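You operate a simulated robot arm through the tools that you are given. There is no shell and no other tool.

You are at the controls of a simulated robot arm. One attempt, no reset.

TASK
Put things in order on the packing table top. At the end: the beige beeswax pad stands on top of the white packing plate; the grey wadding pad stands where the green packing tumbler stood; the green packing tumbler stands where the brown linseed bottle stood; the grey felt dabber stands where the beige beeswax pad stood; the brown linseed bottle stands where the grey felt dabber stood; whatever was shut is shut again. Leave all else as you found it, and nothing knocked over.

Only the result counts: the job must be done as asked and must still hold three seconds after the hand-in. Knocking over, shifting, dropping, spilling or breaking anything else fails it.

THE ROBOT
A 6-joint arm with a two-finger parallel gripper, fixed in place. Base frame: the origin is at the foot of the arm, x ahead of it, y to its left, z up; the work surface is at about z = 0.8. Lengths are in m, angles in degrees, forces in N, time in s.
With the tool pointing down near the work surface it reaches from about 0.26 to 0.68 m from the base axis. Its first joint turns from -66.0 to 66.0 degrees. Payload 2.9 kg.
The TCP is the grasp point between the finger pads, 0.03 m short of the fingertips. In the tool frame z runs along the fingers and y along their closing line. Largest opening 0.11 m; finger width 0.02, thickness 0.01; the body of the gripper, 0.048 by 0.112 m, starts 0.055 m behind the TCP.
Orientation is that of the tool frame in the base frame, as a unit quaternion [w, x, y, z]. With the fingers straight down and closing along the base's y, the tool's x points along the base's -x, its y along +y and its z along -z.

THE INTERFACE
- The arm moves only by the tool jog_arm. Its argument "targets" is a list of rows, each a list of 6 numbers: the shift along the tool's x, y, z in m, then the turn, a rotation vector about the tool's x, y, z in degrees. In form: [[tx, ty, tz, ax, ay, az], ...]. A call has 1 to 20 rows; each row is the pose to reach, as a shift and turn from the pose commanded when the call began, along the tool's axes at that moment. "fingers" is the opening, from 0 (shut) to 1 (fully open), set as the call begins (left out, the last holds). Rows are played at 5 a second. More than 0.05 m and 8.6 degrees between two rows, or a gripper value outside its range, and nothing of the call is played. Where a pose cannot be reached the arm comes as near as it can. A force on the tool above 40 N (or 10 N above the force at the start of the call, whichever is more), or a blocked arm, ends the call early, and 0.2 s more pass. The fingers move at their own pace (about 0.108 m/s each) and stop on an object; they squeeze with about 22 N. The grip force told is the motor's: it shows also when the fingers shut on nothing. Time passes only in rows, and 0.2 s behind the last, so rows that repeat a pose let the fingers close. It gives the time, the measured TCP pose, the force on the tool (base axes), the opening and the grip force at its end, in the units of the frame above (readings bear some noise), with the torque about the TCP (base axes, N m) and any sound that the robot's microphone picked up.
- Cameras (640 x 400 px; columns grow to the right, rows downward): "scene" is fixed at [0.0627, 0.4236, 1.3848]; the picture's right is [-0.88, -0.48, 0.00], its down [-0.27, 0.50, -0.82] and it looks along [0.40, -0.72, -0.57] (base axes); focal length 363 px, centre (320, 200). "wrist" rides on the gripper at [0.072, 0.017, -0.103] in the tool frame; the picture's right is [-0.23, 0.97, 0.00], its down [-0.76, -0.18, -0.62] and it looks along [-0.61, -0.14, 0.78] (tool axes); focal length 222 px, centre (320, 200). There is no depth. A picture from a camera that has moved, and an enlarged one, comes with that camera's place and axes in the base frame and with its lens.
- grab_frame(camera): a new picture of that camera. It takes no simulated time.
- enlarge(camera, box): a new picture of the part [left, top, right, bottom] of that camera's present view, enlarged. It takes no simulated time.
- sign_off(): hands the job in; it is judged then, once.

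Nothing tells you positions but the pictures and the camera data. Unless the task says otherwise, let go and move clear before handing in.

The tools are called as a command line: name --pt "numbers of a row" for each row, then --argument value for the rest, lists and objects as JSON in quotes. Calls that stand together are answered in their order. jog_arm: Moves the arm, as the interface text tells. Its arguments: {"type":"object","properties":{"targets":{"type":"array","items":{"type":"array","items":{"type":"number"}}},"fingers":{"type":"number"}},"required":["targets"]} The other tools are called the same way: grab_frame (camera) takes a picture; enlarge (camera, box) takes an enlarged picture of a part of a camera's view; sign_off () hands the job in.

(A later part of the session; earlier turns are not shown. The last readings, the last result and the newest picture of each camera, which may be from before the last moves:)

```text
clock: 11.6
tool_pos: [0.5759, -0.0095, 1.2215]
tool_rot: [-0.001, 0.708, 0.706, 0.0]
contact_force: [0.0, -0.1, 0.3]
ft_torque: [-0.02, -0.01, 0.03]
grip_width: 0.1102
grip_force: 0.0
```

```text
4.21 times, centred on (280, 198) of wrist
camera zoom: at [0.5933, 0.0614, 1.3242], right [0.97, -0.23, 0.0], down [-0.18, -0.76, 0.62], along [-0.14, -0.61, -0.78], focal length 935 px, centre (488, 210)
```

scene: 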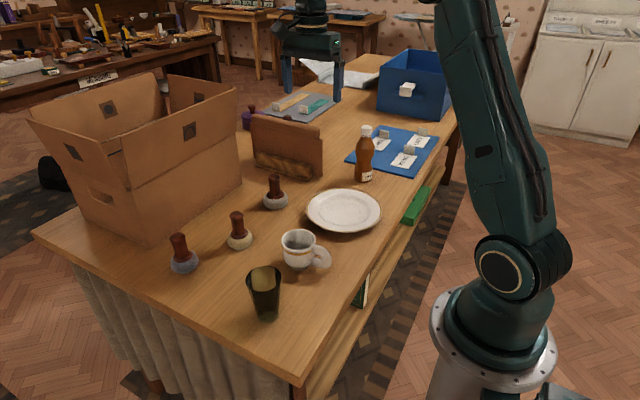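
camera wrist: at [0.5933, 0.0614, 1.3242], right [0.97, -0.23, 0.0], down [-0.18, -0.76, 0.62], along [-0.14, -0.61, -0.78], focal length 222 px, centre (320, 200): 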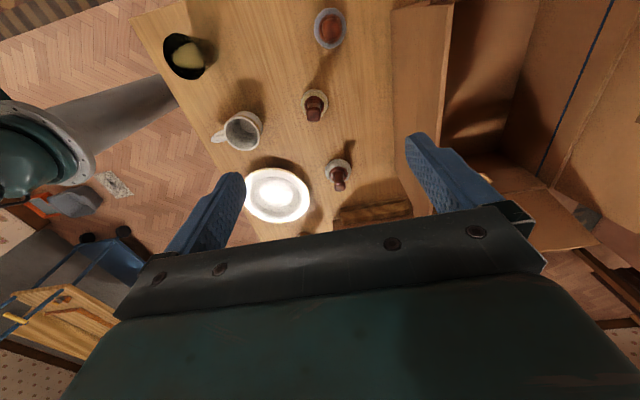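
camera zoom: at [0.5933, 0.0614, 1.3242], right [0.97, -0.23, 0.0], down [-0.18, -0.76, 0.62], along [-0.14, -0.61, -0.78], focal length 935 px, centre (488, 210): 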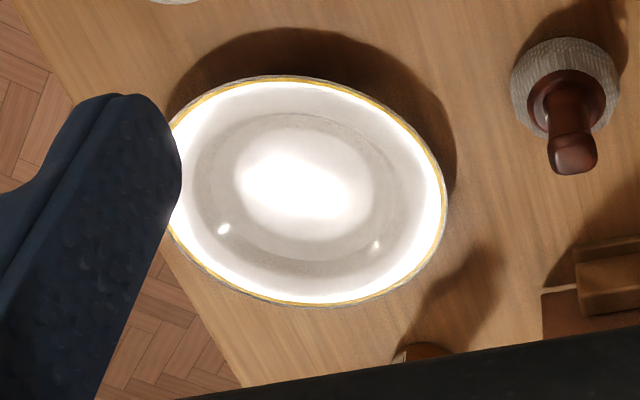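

The carton is empty, and the overhead view is telling. The blue-grey pad and the beige pad are the same size (about 59 mm), while the right grey one is wider (about 69 mm) and matches the mending-bench dabber. So I take the left blue-grey one as the wadding pad at about (0.609, 0.049), the beige one as the beeswax pad at about (0.548, -0.071), and the right one as the felt dabber at about (0.568, -0.253). Next I'll measure the bottle and the plate from above.

jog_arm --pt "-0.036 -0.0156 0.01 0 0 0" --pt "-0.072 -0.0312 0.02 0 0 0" --pt "-0.108 -0.0468 0.03 0 0 0" --pt "-0.144 -0.0624 0.04 0 0 0" --pt "-0.18 -0.078 0.05 0 0 0" --pt "-0.216 -0.0936 0.06 0 0 0" --pt "-0.252 -0.1092 0.07 0 0 0" --pt "-0.288 -0.1248 0.08 0 0 0" --pt "-0.324 -0.1404 0.09 0 0 0" --pt "-0.36 -0.156 0.1 0 0 0"

grab_frame --camera "wrist"

grab_frame --camera "scene"

```text
clock: 13.8
tool_pos: [0.4198, -0.3708, 1.1213]
tool_rot: [0.001, 0.707, 0.707, 0.0]
contact_force: [-0.4, -0.5, 0.3]
ft_torque: [-0.01, 0.01, 0.0]
grip_width: 0.1102
grip_force: 0.1
```

```text
taken
camera wrist: at [0.4362, -0.2994, 1.2247], right [0.97, -0.23, 0.0], down [-0.18, -0.76, 0.62], along [-0.14, -0.61, -0.78], focal length 222 px, centre (320, 200)
```

wrist: 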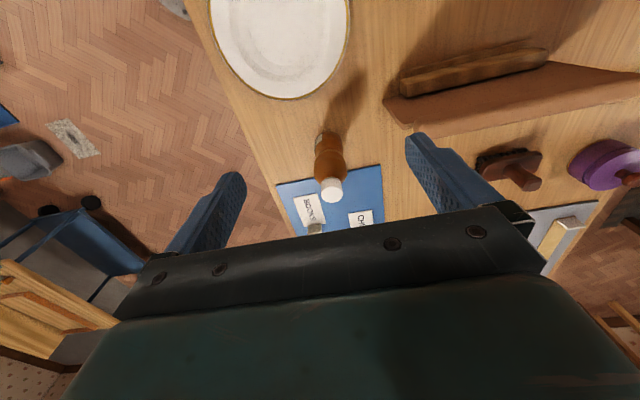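

```text
taken
```

scene: 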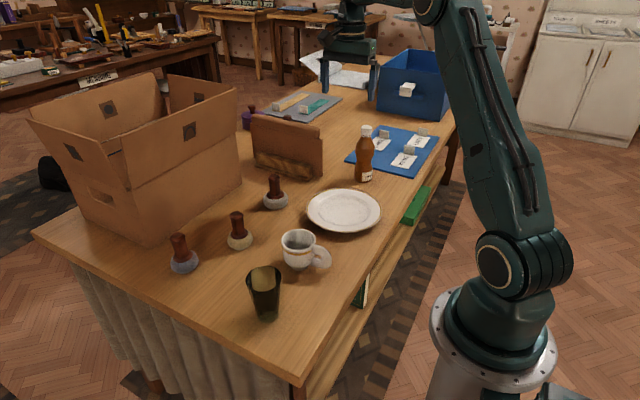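

enlarge --camera "wrist" --box '[270, 110, 400, 235]'

enlarge --camera "wrist" --box '[190, 0, 370, 115]'

```text
3.20 times, centred on (335, 172) of wrist
camera zoom: at [0.4362, -0.2994, 1.2247], right [0.97, -0.23, 0.0], down [-0.18, -0.76, 0.62], along [-0.14, -0.61, -0.78], focal length 711 px, centre (272, 288)
```

zoom: 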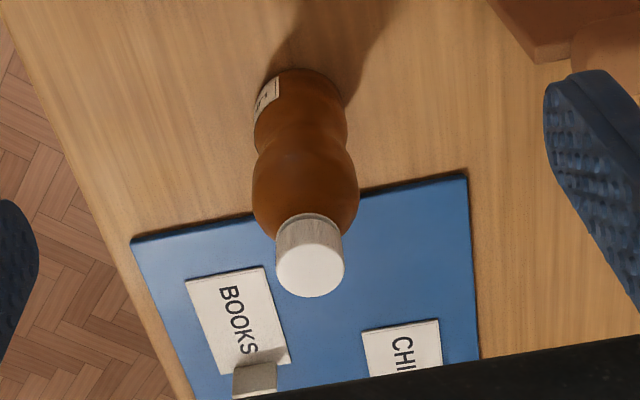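

```text
3.48 times, centred on (280, 58) of wrist
camera zoom: at [0.4362, -0.2994, 1.2247], right [0.97, -0.23, 0.0], down [-0.18, -0.76, 0.62], along [-0.14, -0.61, -0.78], focal length 773 px, centre (459, 696)
```

zoom: 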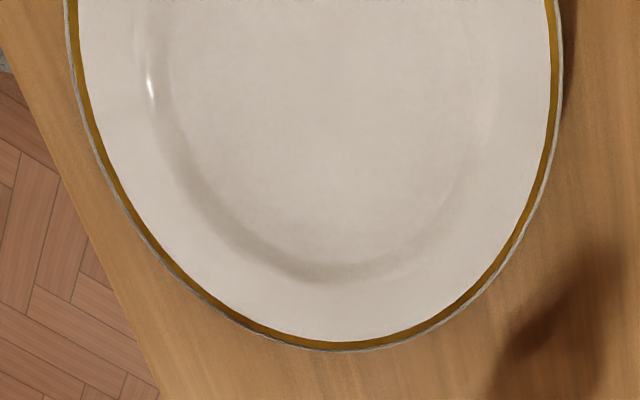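

The bottle stands at about (0.409, -0.4925) with its top near z 0.968, and the plate's centre is about (0.382, -0.291). Now I'll hover over the beige beeswax pad with the gripper lined up to its square knob.

jog_arm --pt "0.0273 0.0117 0.0109 0 0 -6.97" --pt "0.0545 0.0234 0.0218 0 0 -13.95" --pt "0.0818 0.0351 0.0327 0 0 -20.9" --pt "0.109 0.0468 0.0436 0 0 -27.9" --pt "0.1363 0.0585 0.0545 0 0 -34.9" --pt "0.1635 0.0701 0.0655 0 0 -41.8" --pt "0.1908 0.0818 0.0764 0 0 -48.8" --pt "0.218 0.0935 0.0873 0 0 -55.8" --pt "0.2453 0.1052 0.0982 0 0 -62.8" --pt "0.2725 0.1169 0.1091 0 0 -69.7" --pt "0.2998 0.1286 0.12 0 0 -76.7" --fingers 0.6

grab_frame --camera "wrist"

enlarge --camera "wrist" --box '[240, 50, 400, 150]'

```text
clock: 16.2
tool_pos: [0.5501, -0.0714, 1.0028]
tool_rot: [-0.001, 0.115, 0.993, 0.0]
contact_force: [0.8, -0.7, 0.4]
ft_torque: [0.0, -0.05, 0.03]
grip_width: 0.066
grip_force: 0.0
```

```text
taken
camera wrist: at [0.4828, -0.0393, 1.106], right [0.44, 0.9, 0.0], down [0.7, -0.35, 0.62], along [0.56, -0.28, -0.78], focal length 222 px, centre (320, 200)
```

wrist: 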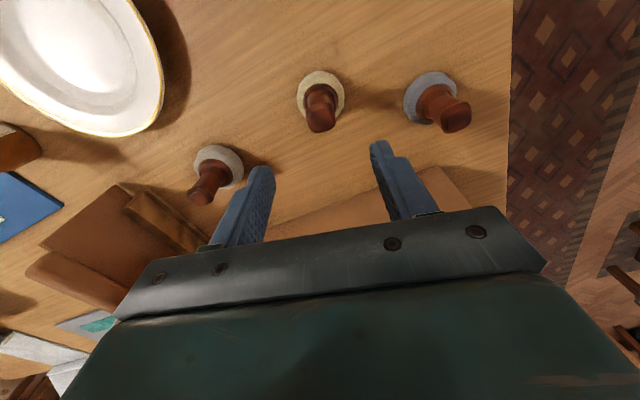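

```text
4.00 times, centred on (320, 100) of wrist
camera zoom: at [0.4828, -0.0393, 1.106], right [0.44, 0.9, 0.0], down [0.7, -0.35, 0.62], along [0.56, -0.28, -0.78], focal length 888 px, centre (320, 600)
```

zoom: 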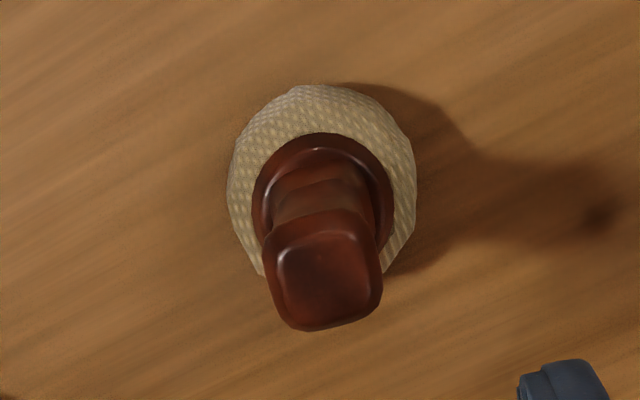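

The beige pad's knob sits exactly under the grasp point. I'll descend around the handle.

jog_arm --pt "0 0 0.03 0 0 0" --pt "0 0 0.06 0 0 0" --pt "0 0 0.09 0 0 0" --pt "0 0 0.11 0 0 0" --pt "0 0 0.123 0 0 0" --pt "0 0 0.13 0 0 0" --pt "0 0 0.13 0 0 0"

grab_frame --camera "wrist"

enlarge --camera "scene" --box '[160, 130, 320, 270]'

```text
clock: 17.8
tool_pos: [0.5494, -0.07, 0.8707]
tool_rot: [0.0, 0.116, 0.993, 0.0]
contact_force: [-0.8, 1.2, 0.1]
ft_torque: [0.0, 0.01, 0.01]
grip_width: 0.0658
grip_force: 0.0
```

```text
taken
camera wrist: at [0.4827, -0.0384, 0.9738], right [0.45, 0.9, 0.0], down [0.7, -0.35, 0.62], along [0.56, -0.28, -0.78], focal length 222 px, centre (320, 200)
```

wrist: 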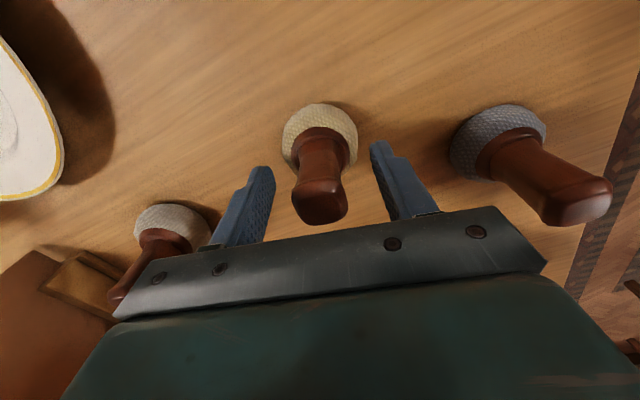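

```text
2.86 times, centred on (240, 200) of scene
camera zoom: at [0.0627, 0.4236, 1.3848], right [-0.88, -0.48, 0.0], down [-0.27, 0.5, -0.82], along [0.4, -0.72, -0.57], focal length 1038 px, centre (549, 200)
```

zoom: 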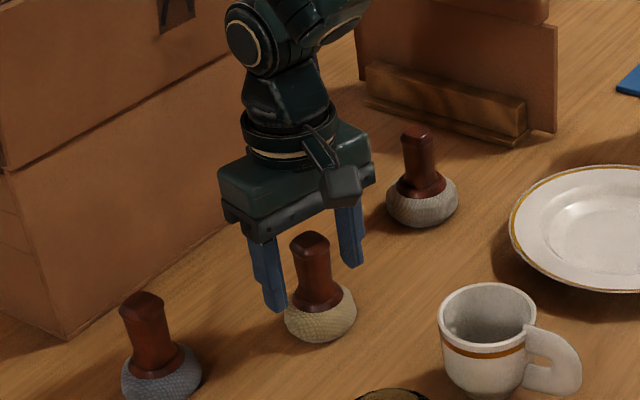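

The fingers straddle the handle cleanly, so I'll close on it.

jog_arm --pt "0 0 0 0 0 0" --pt "0 0 0 0 0 0" --pt "0 0 0 0 0 0" --pt "0 0 0 0 0 0" --fingers 0

```text
clock: 18.8
tool_pos: [0.5496, -0.0709, 0.8715]
tool_rot: [0.0, 0.116, 0.993, 0.0]
contact_force: [0.1, -0.7, 0.7]
ft_torque: [-0.01, 0.01, 0.01]
grip_width: 0.0256
grip_force: 21.5
```

It's gripped at 25.6 mm width. I'll lift slowly.

jog_arm --pt "0 0 -0.01 0 0 0" --pt "0 0 -0.03 0 0 0" --pt "0 0 -0.055 0 0 0" --pt "0 0 -0.08 0 0 0" --pt "0 0 -0.105 0 0 0" --pt "0 0 -0.125 0 0 0" --pt "0 0 -0.13 0 0 0"

grab_frame --camera "wrist"

grab_frame --camera "scene"

```text
clock: 20.4
tool_pos: [0.5485, -0.0696, 1.0009]
tool_rot: [0.0, 0.116, 0.993, 0.0]
contact_force: [0.2, 0.1, -0.2]
ft_torque: [-0.03, 0.01, -0.03]
grip_width: 0.0255
grip_force: 21.6
```

```text
taken
camera wrist: at [0.4818, -0.0383, 1.1045], right [0.45, 0.9, 0.0], down [0.7, -0.35, 0.62], along [0.56, -0.28, -0.78], focal length 222 px, centre (320, 200)
```

wrist: 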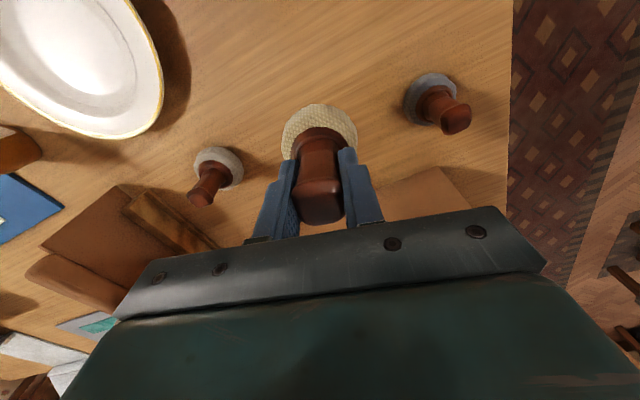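

```text
taken
```

scene: 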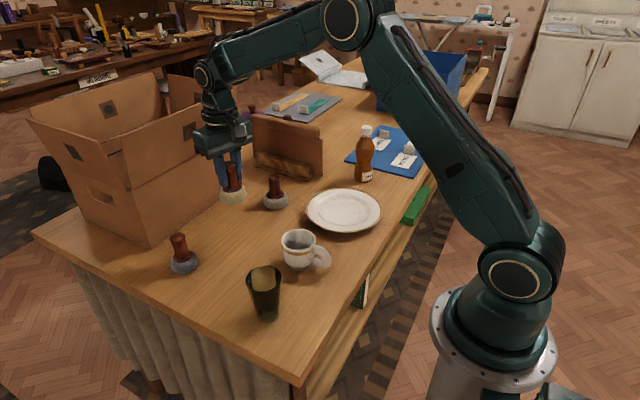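

The pad hangs straight and everything else is undisturbed. I'll carry it over the plate.

jog_arm --pt "0.014 -0.0316 0 0 0 0" --pt "0.0279 -0.0632 0 0 0 0" --pt "0.0419 -0.0948 0 0 0 0" --pt "0.0559 -0.1264 0 0 0 0" --pt "0.0698 -0.158 0 0 0 0" --pt "0.0838 -0.1896 0 0 0 0" --pt "0.0977 -0.2212 0 0 0 0" --pt "0.1117 -0.2528 0 0 0 0" --pt "0.1117 -0.2528 0 0 0 0"

grab_frame --camera "wrist"

grab_frame --camera "scene"

```text
clock: 22.4
tool_pos: [0.3823, -0.2903, 1.0027]
tool_rot: [0.001, 0.116, 0.993, 0.0]
contact_force: [-0.1, -0.3, -0.5]
ft_torque: [0.02, 0.0, 0.02]
grip_width: 0.0254
grip_force: 22.1
```

```text
taken
camera wrist: at [0.3141, -0.2585, 1.1055], right [0.44, 0.9, 0.0], down [0.7, -0.35, 0.62], along [0.56, -0.28, -0.78], focal length 222 px, centre (320, 200)
```

wrist: 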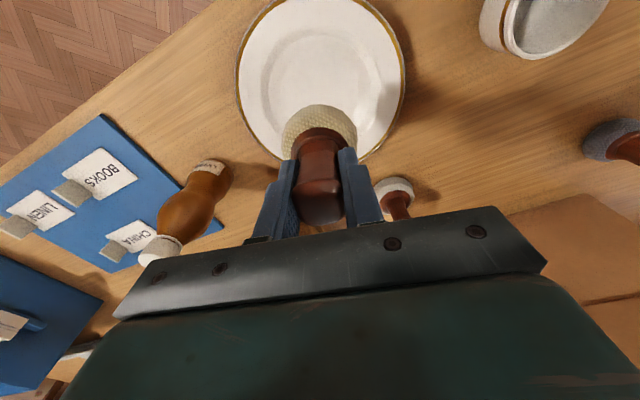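

```text
taken
```

scene: 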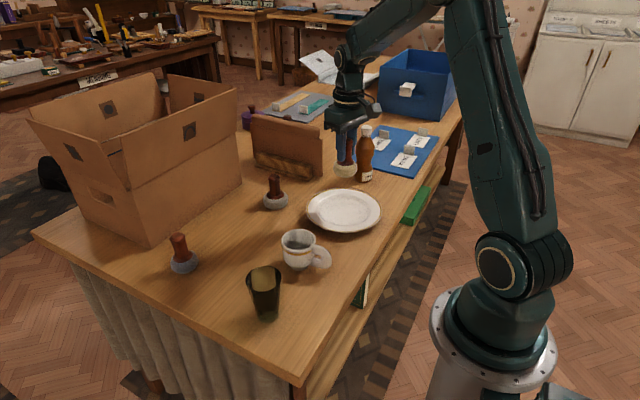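

enlarge --camera "wrist" --box '[220, 0, 420, 170]'

```text
2.35 times, centred on (320, 85) of wrist
camera zoom: at [0.3141, -0.2585, 1.1055], right [0.44, 0.9, 0.0], down [0.7, -0.35, 0.62], along [0.56, -0.28, -0.78], focal length 523 px, centre (320, 471)
```

zoom: 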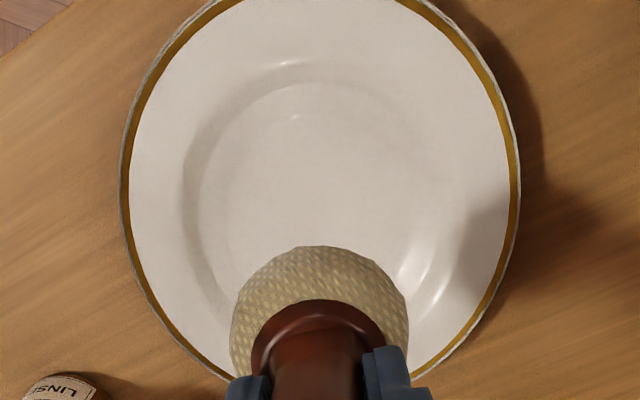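

The pad is centred over the plate. I'll lower it to just above the plate and then feel for contact.

jog_arm --pt "0 0 0.03 0 0 0" --pt "0 0 0.06 0 0 0" --pt "0 0 0.085 0 0 0" --pt "0 0 0.103 0 0 0" --pt "0 0 0.112 0 0 0" --pt "0 0 0.115 0 0 0" --pt "0 0 0.115 0 0 0"

enlarge --camera "scene" --box '[290, 130, 410, 240]'

```text
clock: 24.0
tool_pos: [0.3821, -0.2911, 0.8861]
tool_rot: [0.0, 0.116, 0.993, 0.0]
contact_force: [0.9, 1.6, -1.6]
ft_torque: [-0.02, -0.01, -0.02]
grip_width: 0.0253
grip_force: 22.2
```

```text
3.64 times, centred on (350, 185) of scene
camera zoom: at [0.0627, 0.4236, 1.3848], right [-0.88, -0.48, 0.0], down [-0.27, 0.5, -0.82], along [0.4, -0.72, -0.57], focal length 1321 px, centre (211, 254)
```

zoom: 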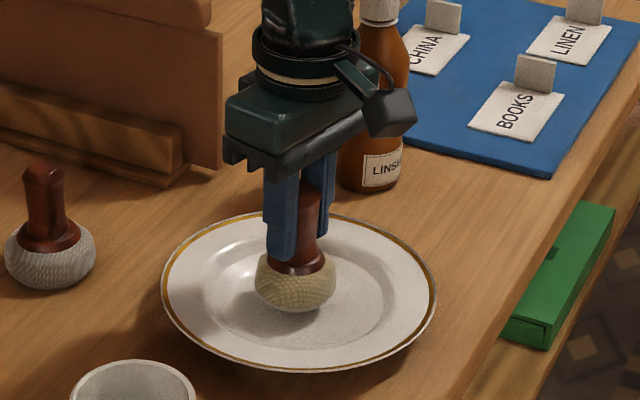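

jog_arm --pt "0 0 0.002 0 0 0" --pt "0 0 0.003 0 0 0"

jog_arm --pt "0 0 0.001 0 0 0" --pt "0 0 0.002 0 0 0"

```text
clock: 24.6
tool_pos: [0.3822, -0.2916, 0.8844]
tool_rot: [0.0, 0.117, 0.993, 0.0]
contact_force: [-0.2, -0.2, -0.6]
ft_torque: [-0.02, 0.01, -0.02]
grip_width: 0.0254
grip_force: 22.0
```

```text
clock: 25.2
tool_pos: [0.3828, -0.291, 0.8815]
tool_rot: [0.0, 0.116, 0.993, 0.0]
contact_force: [0.4, -0.1, -0.8]
ft_torque: [-0.02, 0.02, 0.0]
grip_width: 0.0254
grip_force: 22.4
```

No contact yet, so I'll go down in small steps.

jog_arm --pt "0 0 0.001 0 0 0" --pt "0 0 0.002 0 0 0"

jog_arm --pt "0 0 0.001 0 0 0" --pt "0 0 0.002 0 0 0"

enlarge --camera "scene" --box '[315, 170, 375, 225]'

```text
clock: 25.8
tool_pos: [0.3823, -0.2919, 0.8807]
tool_rot: [0.001, 0.116, 0.993, 0.0]
contact_force: [-0.1, 0.0, -1.3]
ft_torque: [-0.02, 0.01, 0.01]
grip_width: 0.0254
grip_force: 22.2
```

```text
clock: 26.4
tool_pos: [0.3823, -0.2911, 0.8776]
tool_rot: [0.0, 0.116, 0.993, 0.0]
contact_force: [1.0, 0.0, -0.5]
ft_torque: [0.01, -0.05, -0.02]
grip_width: 0.0257
grip_force: 21.8
```

```text
7.27 times, centred on (345, 198) of scene
camera zoom: at [0.0627, 0.4236, 1.3848], right [-0.88, -0.48, 0.0], down [-0.27, 0.5, -0.82], along [0.4, -0.72, -0.57], focal length 2642 px, centre (138, 218)
```

zoom: 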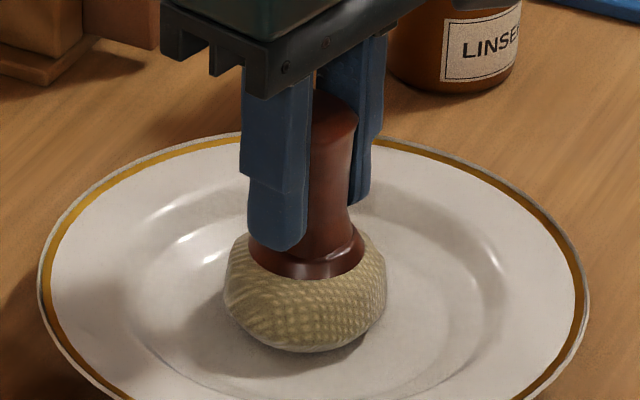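

jog_arm --pt "0 0 0.0005 0 0 0" --pt "0 0 0.001 0 0 0"

jog_arm --pt "0 0 0.0005 0 0 0" --pt "0 0 0.001 0 0 0"

jog_arm --pt "0 0 0.0005 0 0 0" --pt "0 0 0.001 0 0 0"

```text
clock: 27.0
tool_pos: [0.3814, -0.2911, 0.8772]
tool_rot: [0.0, 0.116, 0.993, -0.001]
contact_force: [0.6, -0.1, -0.5]
ft_torque: [0.01, -0.01, 0.02]
grip_width: 0.0254
grip_force: 21.8
```

```text
clock: 27.6
tool_pos: [0.3832, -0.2906, 0.8771]
tool_rot: [0.0, 0.116, 0.993, 0.0]
contact_force: [-2.8, 2.7, 13.4]
ft_torque: [0.14, 0.26, 0.0]
grip_width: 0.0256
grip_force: 21.1
```

```text
clock: 28.2
tool_pos: [0.384, -0.2928, 0.8767]
tool_rot: [0.001, 0.116, 0.993, -0.001]
contact_force: [-5.4, 5.1, 31.6]
ft_torque: [0.3, 0.3, 0.02]
grip_width: 0.0254
grip_force: 22.0
```

Contact is made at about 0.877 and I'm pressing more than needed. I'll ease up, then open.

jog_arm --pt "0 0 -0.001 0 0 0" --pt "0 0 -0.002 0 0 0"

```text
clock: 28.8
tool_pos: [0.3823, -0.2912, 0.8764]
tool_rot: [0.001, 0.116, 0.993, -0.001]
contact_force: [0.8, -1.7, 17.7]
ft_torque: [-0.2, -0.12, -0.03]
grip_width: 0.0257
grip_force: 22.4
```

jog_arm --pt "0 0 -0.0005 0 0 0" --pt "0 0 -0.001 0 0 0"

```text
clock: 29.4
tool_pos: [0.3823, -0.29, 0.8771]
tool_rot: [-0.002, 0.116, 0.993, 0.001]
contact_force: [1.8, -1.2, 2.3]
ft_torque: [-0.06, -0.14, 0.01]
grip_width: 0.0255
grip_force: 22.4
```

The force is nearly gone, so I'll open the fingers.

jog_arm --pt "0 0 0 0 0 0" --pt "0 0 0 0 0 0" --pt "0 0 0 0 0 0" --fingers 0.6

enlarge --camera "scene" --box '[290, 130, 410, 240]'

grab_frame --camera "wrist"

```text
clock: 30.2
tool_pos: [0.3822, -0.2897, 0.8782]
tool_rot: [0.0, 0.115, 0.993, 0.0]
contact_force: [0.1, 0.0, 0.6]
ft_torque: [0.02, 0.03, -0.02]
grip_width: 0.066
grip_force: 0.0
```

```text
3.64 times, centred on (350, 185) of scene
camera zoom: at [0.0627, 0.4236, 1.3848], right [-0.88, -0.48, 0.0], down [-0.27, 0.5, -0.82], along [0.4, -0.72, -0.57], focal length 1321 px, centre (211, 254)
```

zoom: 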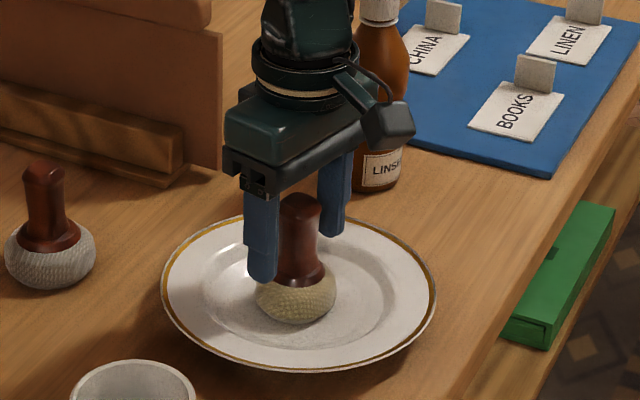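

```text
taken
camera wrist: at [0.3152, -0.2591, 0.9808], right [0.45, 0.9, 0.0], down [0.7, -0.35, 0.62], along [0.56, -0.28, -0.78], focal length 222 px, centre (320, 200)
```

wrist: 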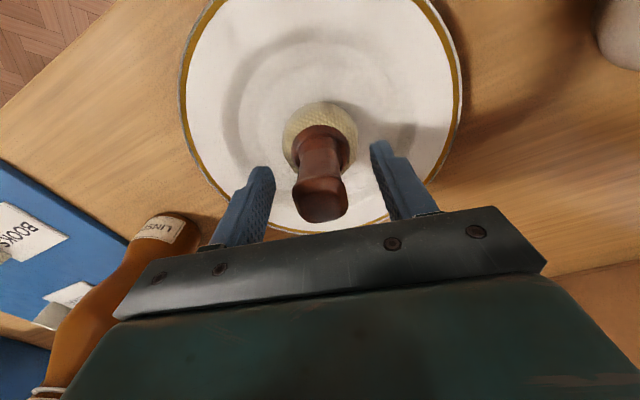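

The beeswax pad stands on the plate. I'll rise straight up and move over to the grey felt dabber.

jog_arm --pt "0 0 -0.02 0 0 0" --pt "0 0 -0.05 0 0 0" --pt "0 0 -0.08 0 0 0" --pt "0 0 -0.11 0 0 0" --pt "0 0 -0.125 0 0 0" --pt "-0.0288 0.0134 -0.125 0 0 -1.4" --pt "-0.0576 0.0268 -0.125 0 0 -2.8" --pt "-0.0864 0.0402 -0.125 0 0 -4.2" --pt "-0.1152 0.0536 -0.125 0 0 -5.6" --pt "-0.144 0.067 -0.125 0 0 -7" --pt "-0.1728 0.0804 -0.125 0 0 -8.3" --pt "-0.1728 0.0804 -0.125 0 0 -8.3"

grab_frame --camera "wrist"

enlarge --camera "wrist" --box '[240, 50, 400, 150]'

grab_frame --camera "scene"

```text
clock: 32.8
tool_pos: [0.5705, -0.2517, 1.0027]
tool_rot: [0.0, 0.043, 0.999, 0.0]
contact_force: [0.5, -0.9, 0.3]
ft_torque: [0.0, 0.02, 0.0]
grip_width: 0.0664
grip_force: 0.1
```

```text
taken
camera wrist: at [0.4998, -0.2307, 1.1062], right [0.31, 0.95, 0.0], down [0.74, -0.24, 0.62], along [0.59, -0.19, -0.78], focal length 222 px, centre (320, 200)
```

wrist: 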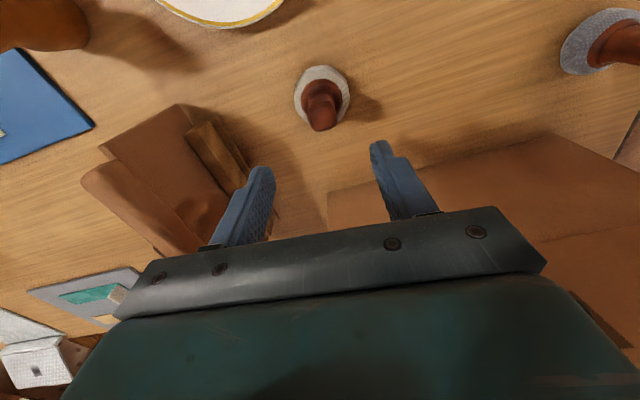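

```text
4.00 times, centred on (320, 100) of wrist
camera zoom: at [0.4998, -0.2307, 1.1062], right [0.31, 0.95, 0.0], down [0.74, -0.24, 0.62], along [0.59, -0.19, -0.78], focal length 888 px, centre (320, 600)
```

zoom: 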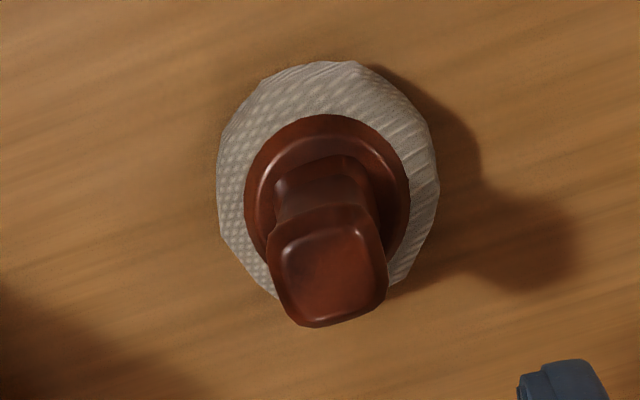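

```text
taken
```

scene: 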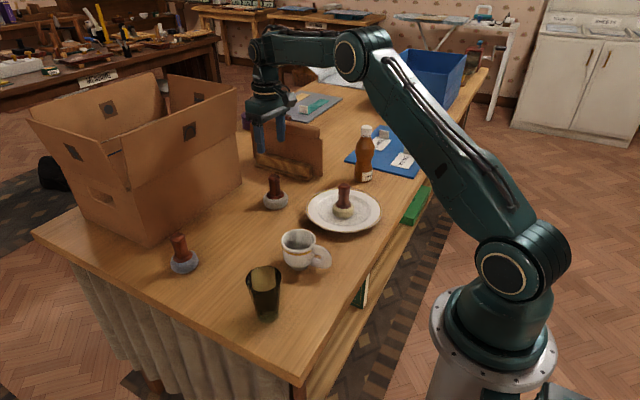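

The dabber is under the gripper with a small 2 mm offset, which I'll correct. Then I'll descend.

jog_arm --pt "0 0.0018 0.03 0 0 0" --pt "0 0.0018 0.06 0 0 0" --pt "0 0.0018 0.09 0 0 0" --pt "0 0.0018 0.11 0 0 0" --pt "0 0.0018 0.122 0 0 0" --pt "0 0.0018 0.1275 0 0 0" --pt "0 0.0018 0.1275 0 0 0"

grab_frame --camera "wrist"

enlarge --camera "scene" --box '[230, 110, 330, 220]'

```text
clock: 34.4
tool_pos: [0.5687, -0.2505, 0.8755]
tool_rot: [0.0, 0.044, 0.999, 0.0]
contact_force: [0.1, 0.8, -0.2]
ft_torque: [-0.01, -0.01, -0.03]
grip_width: 0.0662
grip_force: 0.1
```

```text
taken
camera wrist: at [0.498, -0.2289, 0.9781], right [0.31, 0.95, 0.0], down [0.74, -0.24, 0.62], along [0.59, -0.19, -0.78], focal length 222 px, centre (320, 200)
```

wrist: 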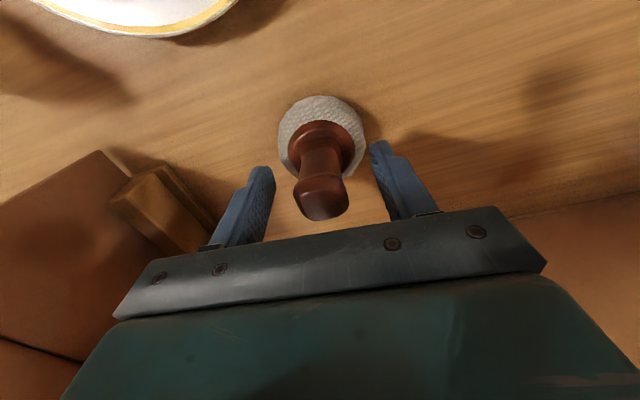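

```text
3.64 times, centred on (280, 165) of scene
camera zoom: at [0.0627, 0.4236, 1.3848], right [-0.88, -0.48, 0.0], down [-0.27, 0.5, -0.82], along [0.4, -0.72, -0.57], focal length 1321 px, centre (466, 327)
```

zoom: 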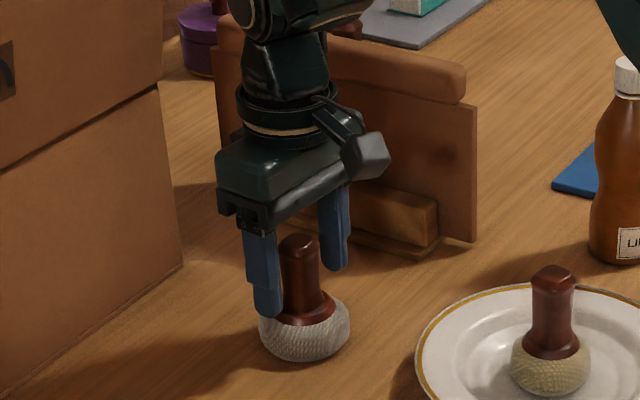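

It's well placed, so I'll close on the dabber's handle.

jog_arm --pt "0 0 0 0 0 0" --pt "0 0 0 0 0 0" --pt "0 0 0 0 0 0" --pt "0 0 0 0 0 0" --fingers 0

jog_arm --pt "0 0 -0.01 0 0 0" --pt "0 0 -0.03 0 0 0" --pt "0 0 -0.055 0 0 0" --pt "0 0 -0.08 0 0 0" --pt "0 0 -0.105 0 0 0" --pt "0 0 -0.125 0 0 0" --pt "0 0 -0.125 0 0 0"

grab_frame --camera "scene"

```text
clock: 35.4
tool_pos: [0.5696, -0.2505, 0.8765]
tool_rot: [0.0, 0.043, 0.999, 0.0]
contact_force: [-0.1, 0.0, 0.3]
ft_torque: [0.0, 0.05, 0.02]
grip_width: 0.0255
grip_force: 21.6
```

```text
clock: 37.0
tool_pos: [0.5691, -0.2508, 1.0009]
tool_rot: [0.0, 0.043, 0.999, 0.0]
contact_force: [0.3, 0.4, -0.2]
ft_torque: [0.01, 0.01, 0.03]
grip_width: 0.0257
grip_force: 21.8
```

```text
taken
```

scene: 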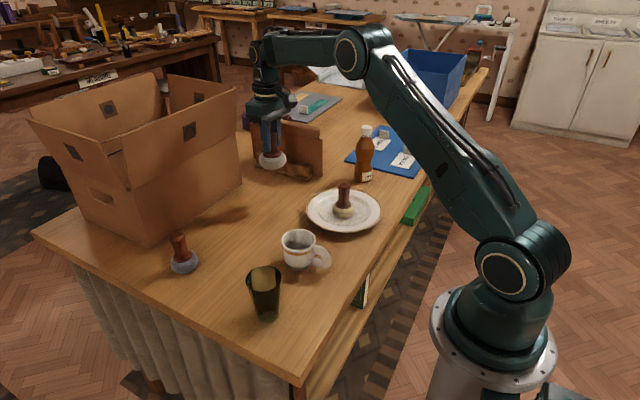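

The dabber is lifted cleanly. I'll carry it to where the beeswax pad stood, at about (0.5497, -0.0712), and lower it to just above the table.

jog_arm --pt "0.0058 0.0295 0 0 0 0" --pt "0.0116 0.059 0 0 0 0" --pt "0.0175 0.0885 0 0 0 0" --pt "0.0233 0.118 0 0 0 0" --pt "0.0291 0.1475 0 0 0 0" --pt "0.0349 0.177 0 0 0 0" --pt "0.0349 0.177 0 0 0 0" --pt "0.0349 0.177 0 0 0 0"

jog_arm --pt "0 0 0.03 0 0 0" --pt "0 0 0.06 0 0 0" --pt "0 0 0.09 0 0 0" --pt "0 0 0.11 0 0 0" --pt "0 0 0.12 0 0 0" --pt "0 0 0.123 0 0 0" --pt "0 0 0.123 0 0 0"

```text
clock: 38.8
tool_pos: [0.5503, -0.0699, 1.0003]
tool_rot: [0.0, 0.043, 0.999, 0.0]
contact_force: [0.8, -0.8, -1.0]
ft_torque: [0.02, 0.01, 0.04]
grip_width: 0.0256
grip_force: 22.3
```

```text
clock: 40.4
tool_pos: [0.5504, -0.0709, 0.8769]
tool_rot: [-0.001, 0.044, 0.999, -0.001]
contact_force: [0.7, 0.6, 0.2]
ft_torque: [0.01, -0.04, -0.02]
grip_width: 0.0254
grip_force: 21.9
```

jog_arm --pt "0 0 0.0005 0 0 0" --pt "0 0 0.001 0 0 0"

jog_arm --pt "0 0 0.0005 0 0 0" --pt "0 0 0.0007 0 0 0"

```text
clock: 41.0
tool_pos: [0.549, -0.0715, 0.8765]
tool_rot: [0.0, 0.043, 0.999, 0.0]
contact_force: [-0.3, 0.6, -1.3]
ft_torque: [0.01, 0.01, 0.01]
grip_width: 0.0254
grip_force: 21.8
```

```text
clock: 41.6
tool_pos: [0.5497, -0.0699, 0.8756]
tool_rot: [0.001, 0.044, 0.999, 0.001]
contact_force: [-0.8, 0.1, 0.2]
ft_torque: [0.02, -0.01, 0.01]
grip_width: 0.0255
grip_force: 21.5
```

jog_arm --pt "0 0 0.0005 0 0 0" --pt "0 0 0.0007 0 0 0"

enlarge --camera "scene" --box '[200, 170, 290, 260]'

```text
clock: 42.2
tool_pos: [0.5493, -0.0708, 0.8758]
tool_rot: [0.0, 0.044, 0.999, 0.0]
contact_force: [-2.0, -0.6, 3.8]
ft_torque: [-0.03, 0.19, 0.0]
grip_width: 0.0255
grip_force: 22.2
```

```text
4.44 times, centred on (245, 215) of scene
camera zoom: at [0.0626, 0.4236, 1.3848], right [-0.88, -0.48, 0.0], down [-0.27, 0.5, -0.82], along [0.4, -0.72, -0.57], focal length 1614 px, centre (653, 133)
```

zoom: 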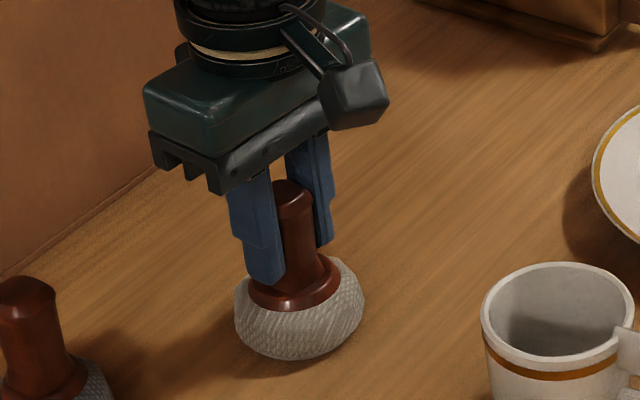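

Light contact of about 4 N, so the dabber is on the table. I'll release and rise.

jog_arm --pt "0 0 0 0 0 0" --pt "0 0 0 0 0 0" --pt "0 0 0 0 0 0" --fingers 0.6

jog_arm --pt "0 0 -0.02 0 0 0" --pt "0 0 -0.05 0 0 0" --pt "0 0 -0.08 0 0 0" --pt "0 0 -0.11 0 0 0" --pt "0 0 -0.127 0 0 0" --pt "0 0 -0.127 0 0 0"

enlarge --camera "wrist" --box '[240, 50, 400, 150]'

grab_frame --camera "scene"

```text
clock: 43.0
tool_pos: [0.5502, -0.0708, 0.8759]
tool_rot: [0.001, 0.043, 0.999, 0.001]
contact_force: [0.1, -0.6, 0.1]
ft_torque: [-0.01, 0.0, -0.03]
grip_width: 0.066
grip_force: 0.0
```

```text
clock: 44.4
tool_pos: [0.5488, -0.0702, 1.0032]
tool_rot: [0.0, 0.043, 0.999, -0.001]
contact_force: [-0.6, 0.0, 0.7]
ft_torque: [-0.02, -0.04, -0.01]
grip_width: 0.0659
grip_force: 0.1
```

```text
4.00 times, centred on (320, 100) of wrist
camera zoom: at [0.4778, -0.0484, 1.1054], right [0.31, 0.95, 0.0], down [0.74, -0.24, 0.62], along [0.59, -0.19, -0.78], focal length 888 px, centre (320, 600)
```

zoom: 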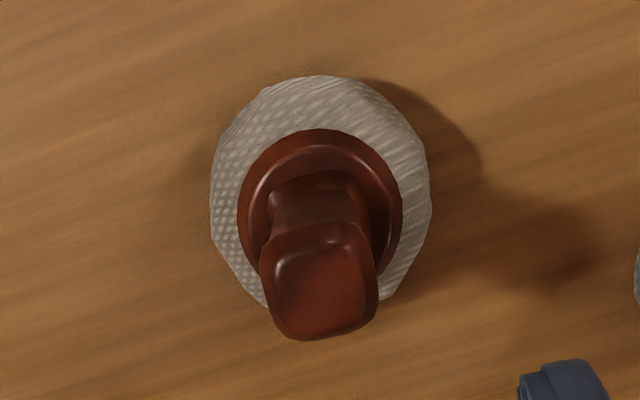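

```text
taken
```

scene: 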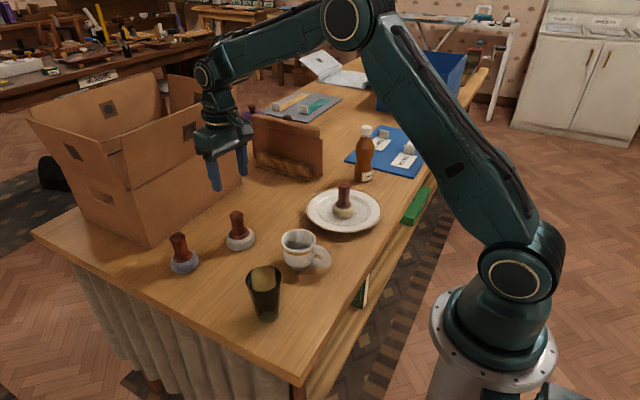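

The dabber now stands where the beeswax pad was, within about a millimetre. Next is the linseed bottle, so I'll rise and hover above it with fingers fully open.

jog_arm --pt "0 0 -0.04 0 0 0" --pt "0 0 -0.08 0 0 0" --pt "0.0094 -0.0393 -0.08 0 0 -0.5" --pt "0.0188 -0.0787 -0.08 0 0 -0.9" --pt "0.0281 -0.118 -0.08 0 0 -1.3" --pt "0.0375 -0.1573 -0.08 0 0 -1.8" --pt "0.0469 -0.1967 -0.08 0 0 -2.2" --pt "0.0563 -0.236 -0.08 0 0 -2.7" --pt "0.0657 -0.2754 -0.08 0 0 -3.1" --pt "0.0751 -0.3147 -0.08 0 0 -3.6" --pt "0.0844 -0.354 -0.08 0 0 -4.0" --pt "0.0938 -0.3934 -0.08 0 0 -4.5" --pt "0.1032 -0.4327 -0.08 0 0 -4.9" --pt "0.1032 -0.4327 -0.08 0 0 -4.9" --fingers 1

grab_frame --camera "wrist"

enlarge --camera "wrist" --box '[220, 40, 420, 200]'

grab_frame --camera "scene"

```text
clock: 47.4
tool_pos: [0.4108, -0.4925, 1.083]
tool_rot: [0.0, 0.001, 1.0, 0.0]
contact_force: [0.0, 0.3, -0.7]
ft_torque: [0.01, 0.0, 0.05]
grip_width: 0.1103
grip_force: 0.0
```

```text
taken
camera wrist: at [0.338, -0.4773, 1.1861], right [0.23, 0.97, 0.0], down [0.76, -0.18, 0.62], along [0.61, -0.14, -0.78], focal length 222 px, centre (320, 200)
```

wrist: 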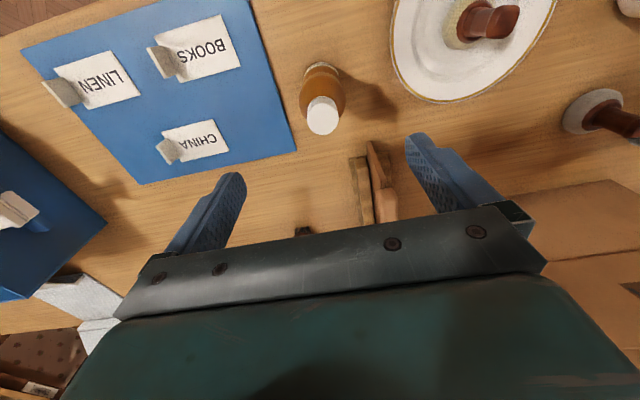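

```text
2.50 times, centred on (320, 120) of wrist
camera zoom: at [0.338, -0.4773, 1.1861], right [0.23, 0.97, 0.0], down [0.76, -0.18, 0.62], along [0.61, -0.14, -0.78], focal length 555 px, centre (320, 400)
```

zoom: 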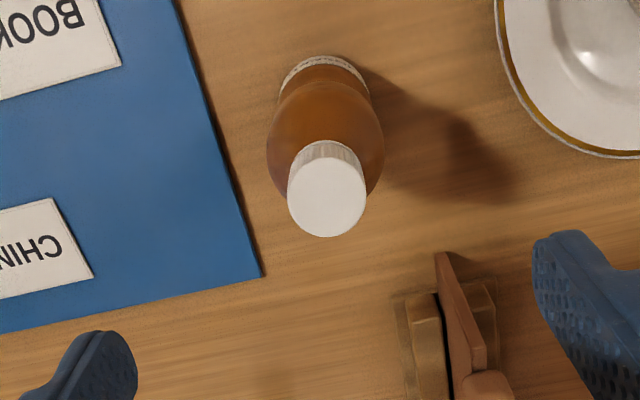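

```text
taken
```

scene: 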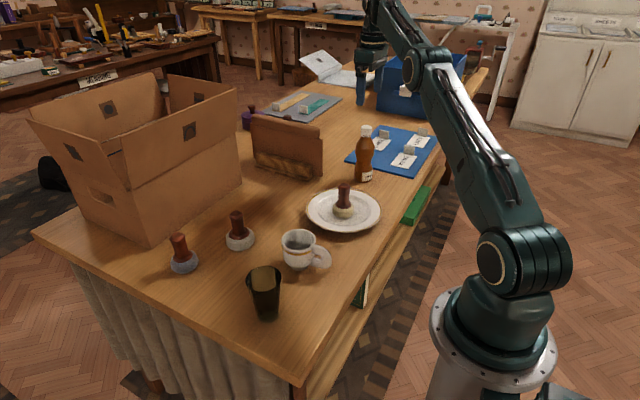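

The bottle is 2–3 mm off from below the gripper, so I'll correct and descend around its upper bulge, keeping the palm above the cap.

jog_arm --pt "0.001 0.0022 0.03 0 0 0" --pt "0.001 0.0022 0.06 0 0 0" --pt "0.001 0.0022 0.09 0 0 0" --pt "0.001 0.0022 0.12 0 0 0" --pt "0.001 0.0022 0.145 0 0 0" --pt "0.001 0.0022 0.158 0 0 0" --pt "0.001 0.0022 0.163 0 0 0" --pt "0.001 0.0022 0.163 0 0 0"

grab_frame --camera "wrist"

enlarge --camera "scene" --box '[310, 80, 430, 200]'

```text
clock: 49.2
tool_pos: [0.4078, -0.4914, 0.9195]
tool_rot: [0.0, 0.001, 1.0, -0.001]
contact_force: [-0.1, -0.3, 0.1]
ft_torque: [0.02, -0.01, 0.02]
grip_width: 0.11
grip_force: 0.0
```

```text
taken
camera wrist: at [0.3343, -0.4757, 1.0217], right [0.23, 0.97, 0.0], down [0.76, -0.18, 0.62], along [0.61, -0.14, -0.78], focal length 222 px, centre (320, 200)
```

wrist: 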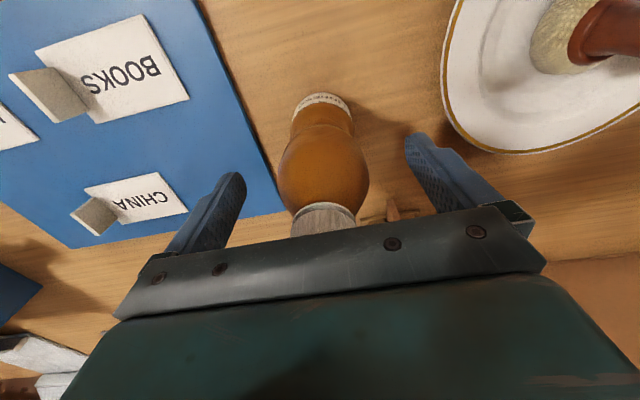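

```text
3.33 times, centred on (370, 140) of scene
camera zoom: at [0.0627, 0.4236, 1.3848], right [-0.88, -0.48, 0.0], down [-0.27, 0.5, -0.82], along [0.4, -0.72, -0.57], focal length 1211 px, centre (153, 400)
```

zoom: 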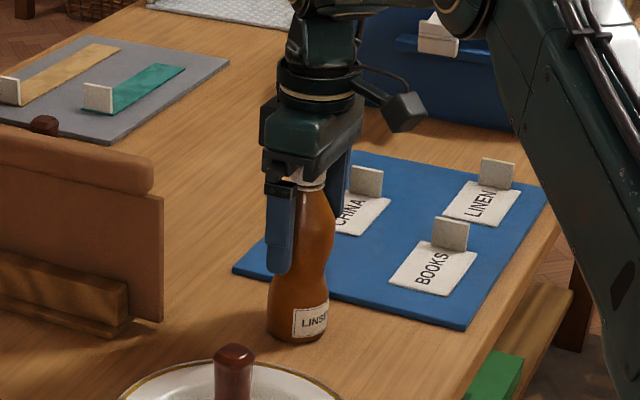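

The bottle is between the fingers, with the cap just below the palm. I'll close.

jog_arm --pt "0 0 0 0 0 0" --pt "0 0 0 0 0 0" --pt "0 0 0 0 0 0" --pt "0 0 0 0 0 0" --pt "0 0 0 0 0 0" --fingers 0

grab_frame --camera "wrist"

```text
clock: 50.4
tool_pos: [0.4073, -0.4912, 0.9194]
tool_rot: [0.0, 0.001, 1.0, 0.0]
contact_force: [1.7, 0.0, 0.0]
ft_torque: [-0.01, -0.03, 0.0]
grip_width: 0.0541
grip_force: 22.1
```

```text
taken
camera wrist: at [0.3343, -0.4757, 1.0219], right [0.23, 0.97, 0.0], down [0.76, -0.18, 0.62], along [0.61, -0.14, -0.78], focal length 222 px, centre (320, 200)
```

wrist: 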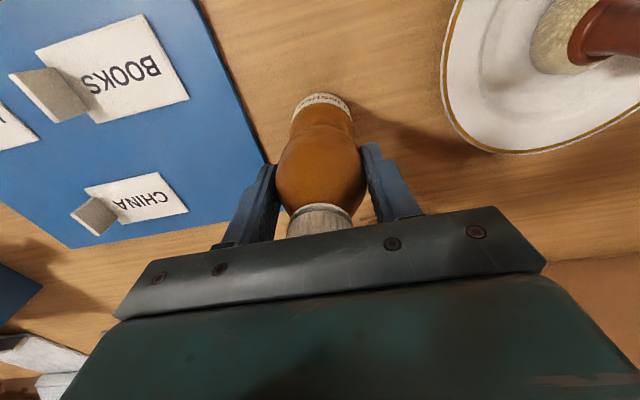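

jog_arm --pt "0 0 -0.005 0 0 0" --pt "0 0 -0.015 0 0 0" --pt "0 0 -0.035 0 0 0" --pt "0 0 -0.06 0 0 0" --pt "0 0 -0.085 0 0 0" --pt "0 0 -0.11 0 0 0" --pt "0 0 -0.135 0 0 0" --pt "0 0 -0.15 0 0 0" --pt "0 0 -0.15 0 0 0"

grab_frame --camera "scene"

grab_frame --camera "wrist"

```text
clock: 52.4
tool_pos: [0.4095, -0.4912, 1.0691]
tool_rot: [0.0, 0.0, 1.0, 0.0]
contact_force: [0.2, -0.9, -2.5]
ft_torque: [0.04, 0.0, 0.01]
grip_width: 0.0538
grip_force: 21.9
```

```text
taken
```

scene: 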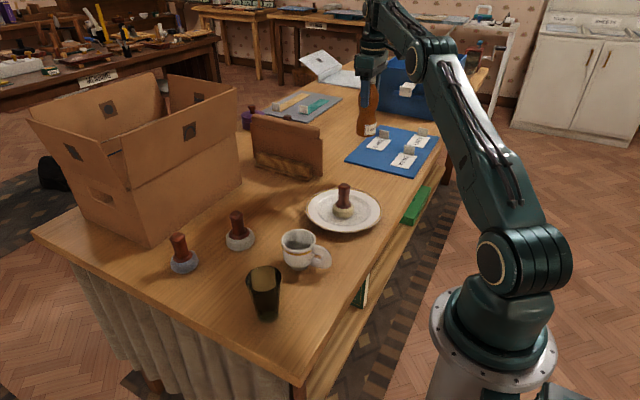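

```text
taken
camera wrist: at [0.3362, -0.476, 1.1719], right [0.23, 0.97, 0.0], down [0.76, -0.18, 0.62], along [0.61, -0.14, -0.78], focal length 222 px, centre (320, 200)
```

wrist: 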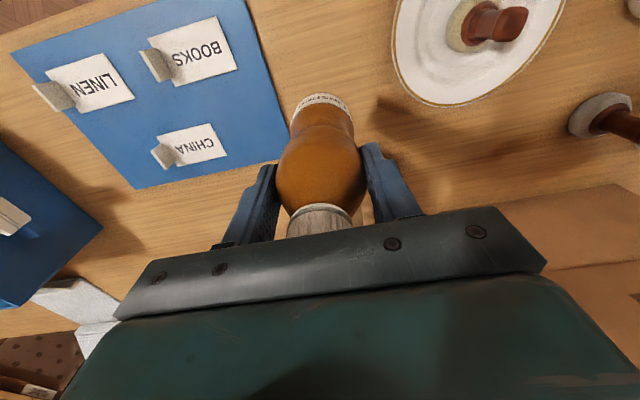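

The bottle is held upright at about 2 N. I'll carry it to where the felt dabber stood.

jog_arm --pt "-0.0146 0.0219 0 0 0 0" --pt "-0.0291 0.0437 0 0 0 0" --pt "-0.0437 0.0656 0 0 0 0" --pt "-0.0583 0.0874 0 0 0 0" --pt "-0.0728 0.1093 0 0 0 0" --pt "-0.0874 0.1311 0 0 0 0" --pt "-0.1019 0.153 0 0 0 0" --pt "-0.1165 0.1748 0 0 0 0" --pt "-0.1311 0.1967 0 0 0 0" --pt "-0.1456 0.2185 0 0 0 0" --pt "-0.1602 0.2404 0 0 0 0" --pt "-0.1602 0.2404 0 0 0 0" --pt "-0.1602 0.2404 0 0 0 0"

grab_frame --camera "scene"

```text
clock: 55.2
tool_pos: [0.5695, -0.2505, 1.0685]
tool_rot: [0.001, 0.0, 1.0, 0.0]
contact_force: [-0.2, 0.1, -2.3]
ft_torque: [0.0, 0.02, -0.02]
grip_width: 0.0537
grip_force: 21.4
```

```text
taken
```

scene: 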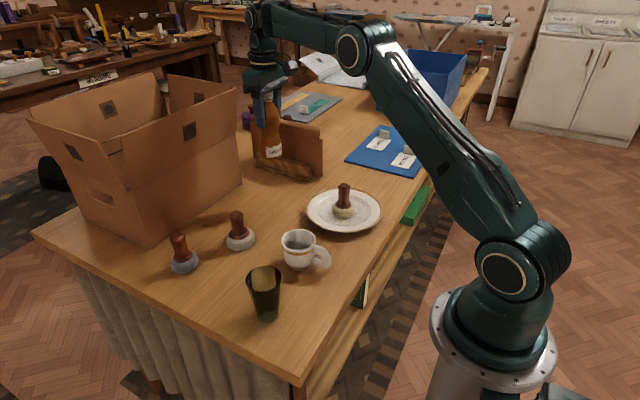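

jog_arm --pt "0 0 0.03 0 0 0" --pt "0 0 0.06 0 0 0" --pt "0 0 0.09 0 0 0" --pt "0 0 0.115 0 0 0" --pt "0 0 0.135 0 0 0" --pt "0 0 0.144 0 0 0" --pt "0 0 0.147 0 0 0" --pt "0 0 0.147 0 0 0"

jog_arm --pt "0 0 0.0005 0 0 0" --pt "0 0 0.001 0 0 0"

jog_arm --pt "0 0 0.0005 0 0 0" --pt "0 0 0.001 0 0 0"

enlarge --camera "scene" --box '[220, 80, 330, 220]'

```text
clock: 57.0
tool_pos: [0.5683, -0.2503, 0.9211]
tool_rot: [0.0, 0.001, 1.0, 0.0]
contact_force: [0.1, 0.0, -3.2]
ft_torque: [-0.04, 0.03, 0.01]
grip_width: 0.0537
grip_force: 22.3
```

```text
clock: 57.6
tool_pos: [0.5673, -0.2502, 0.921]
tool_rot: [0.0, 0.001, 1.0, 0.0]
contact_force: [0.2, 0.2, -2.4]
ft_torque: [-0.01, 0.0, 0.01]
grip_width: 0.0537
grip_force: 22.1
```

```text
clock: 58.2
tool_pos: [0.5686, -0.2503, 0.9199]
tool_rot: [0.0, 0.002, 1.0, 0.0]
contact_force: [0.2, -0.6, -1.6]
ft_torque: [0.01, 0.02, -0.01]
grip_width: 0.0538
grip_force: 22.3
```

```text
2.86 times, centred on (275, 150) of scene
camera zoom: at [0.0627, 0.4236, 1.3848], right [-0.88, -0.48, 0.0], down [-0.27, 0.5, -0.82], along [0.4, -0.72, -0.57], focal length 1038 px, centre (449, 343)
```

zoom: 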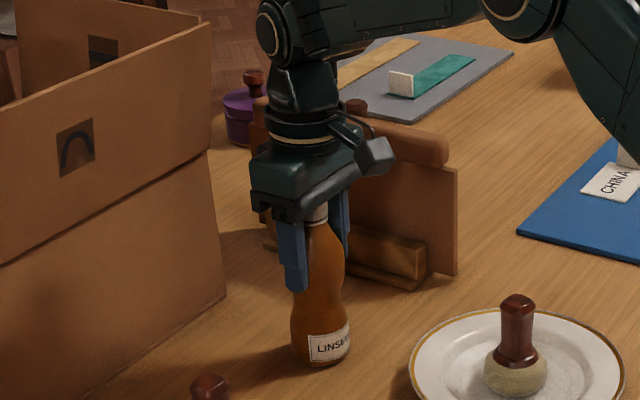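

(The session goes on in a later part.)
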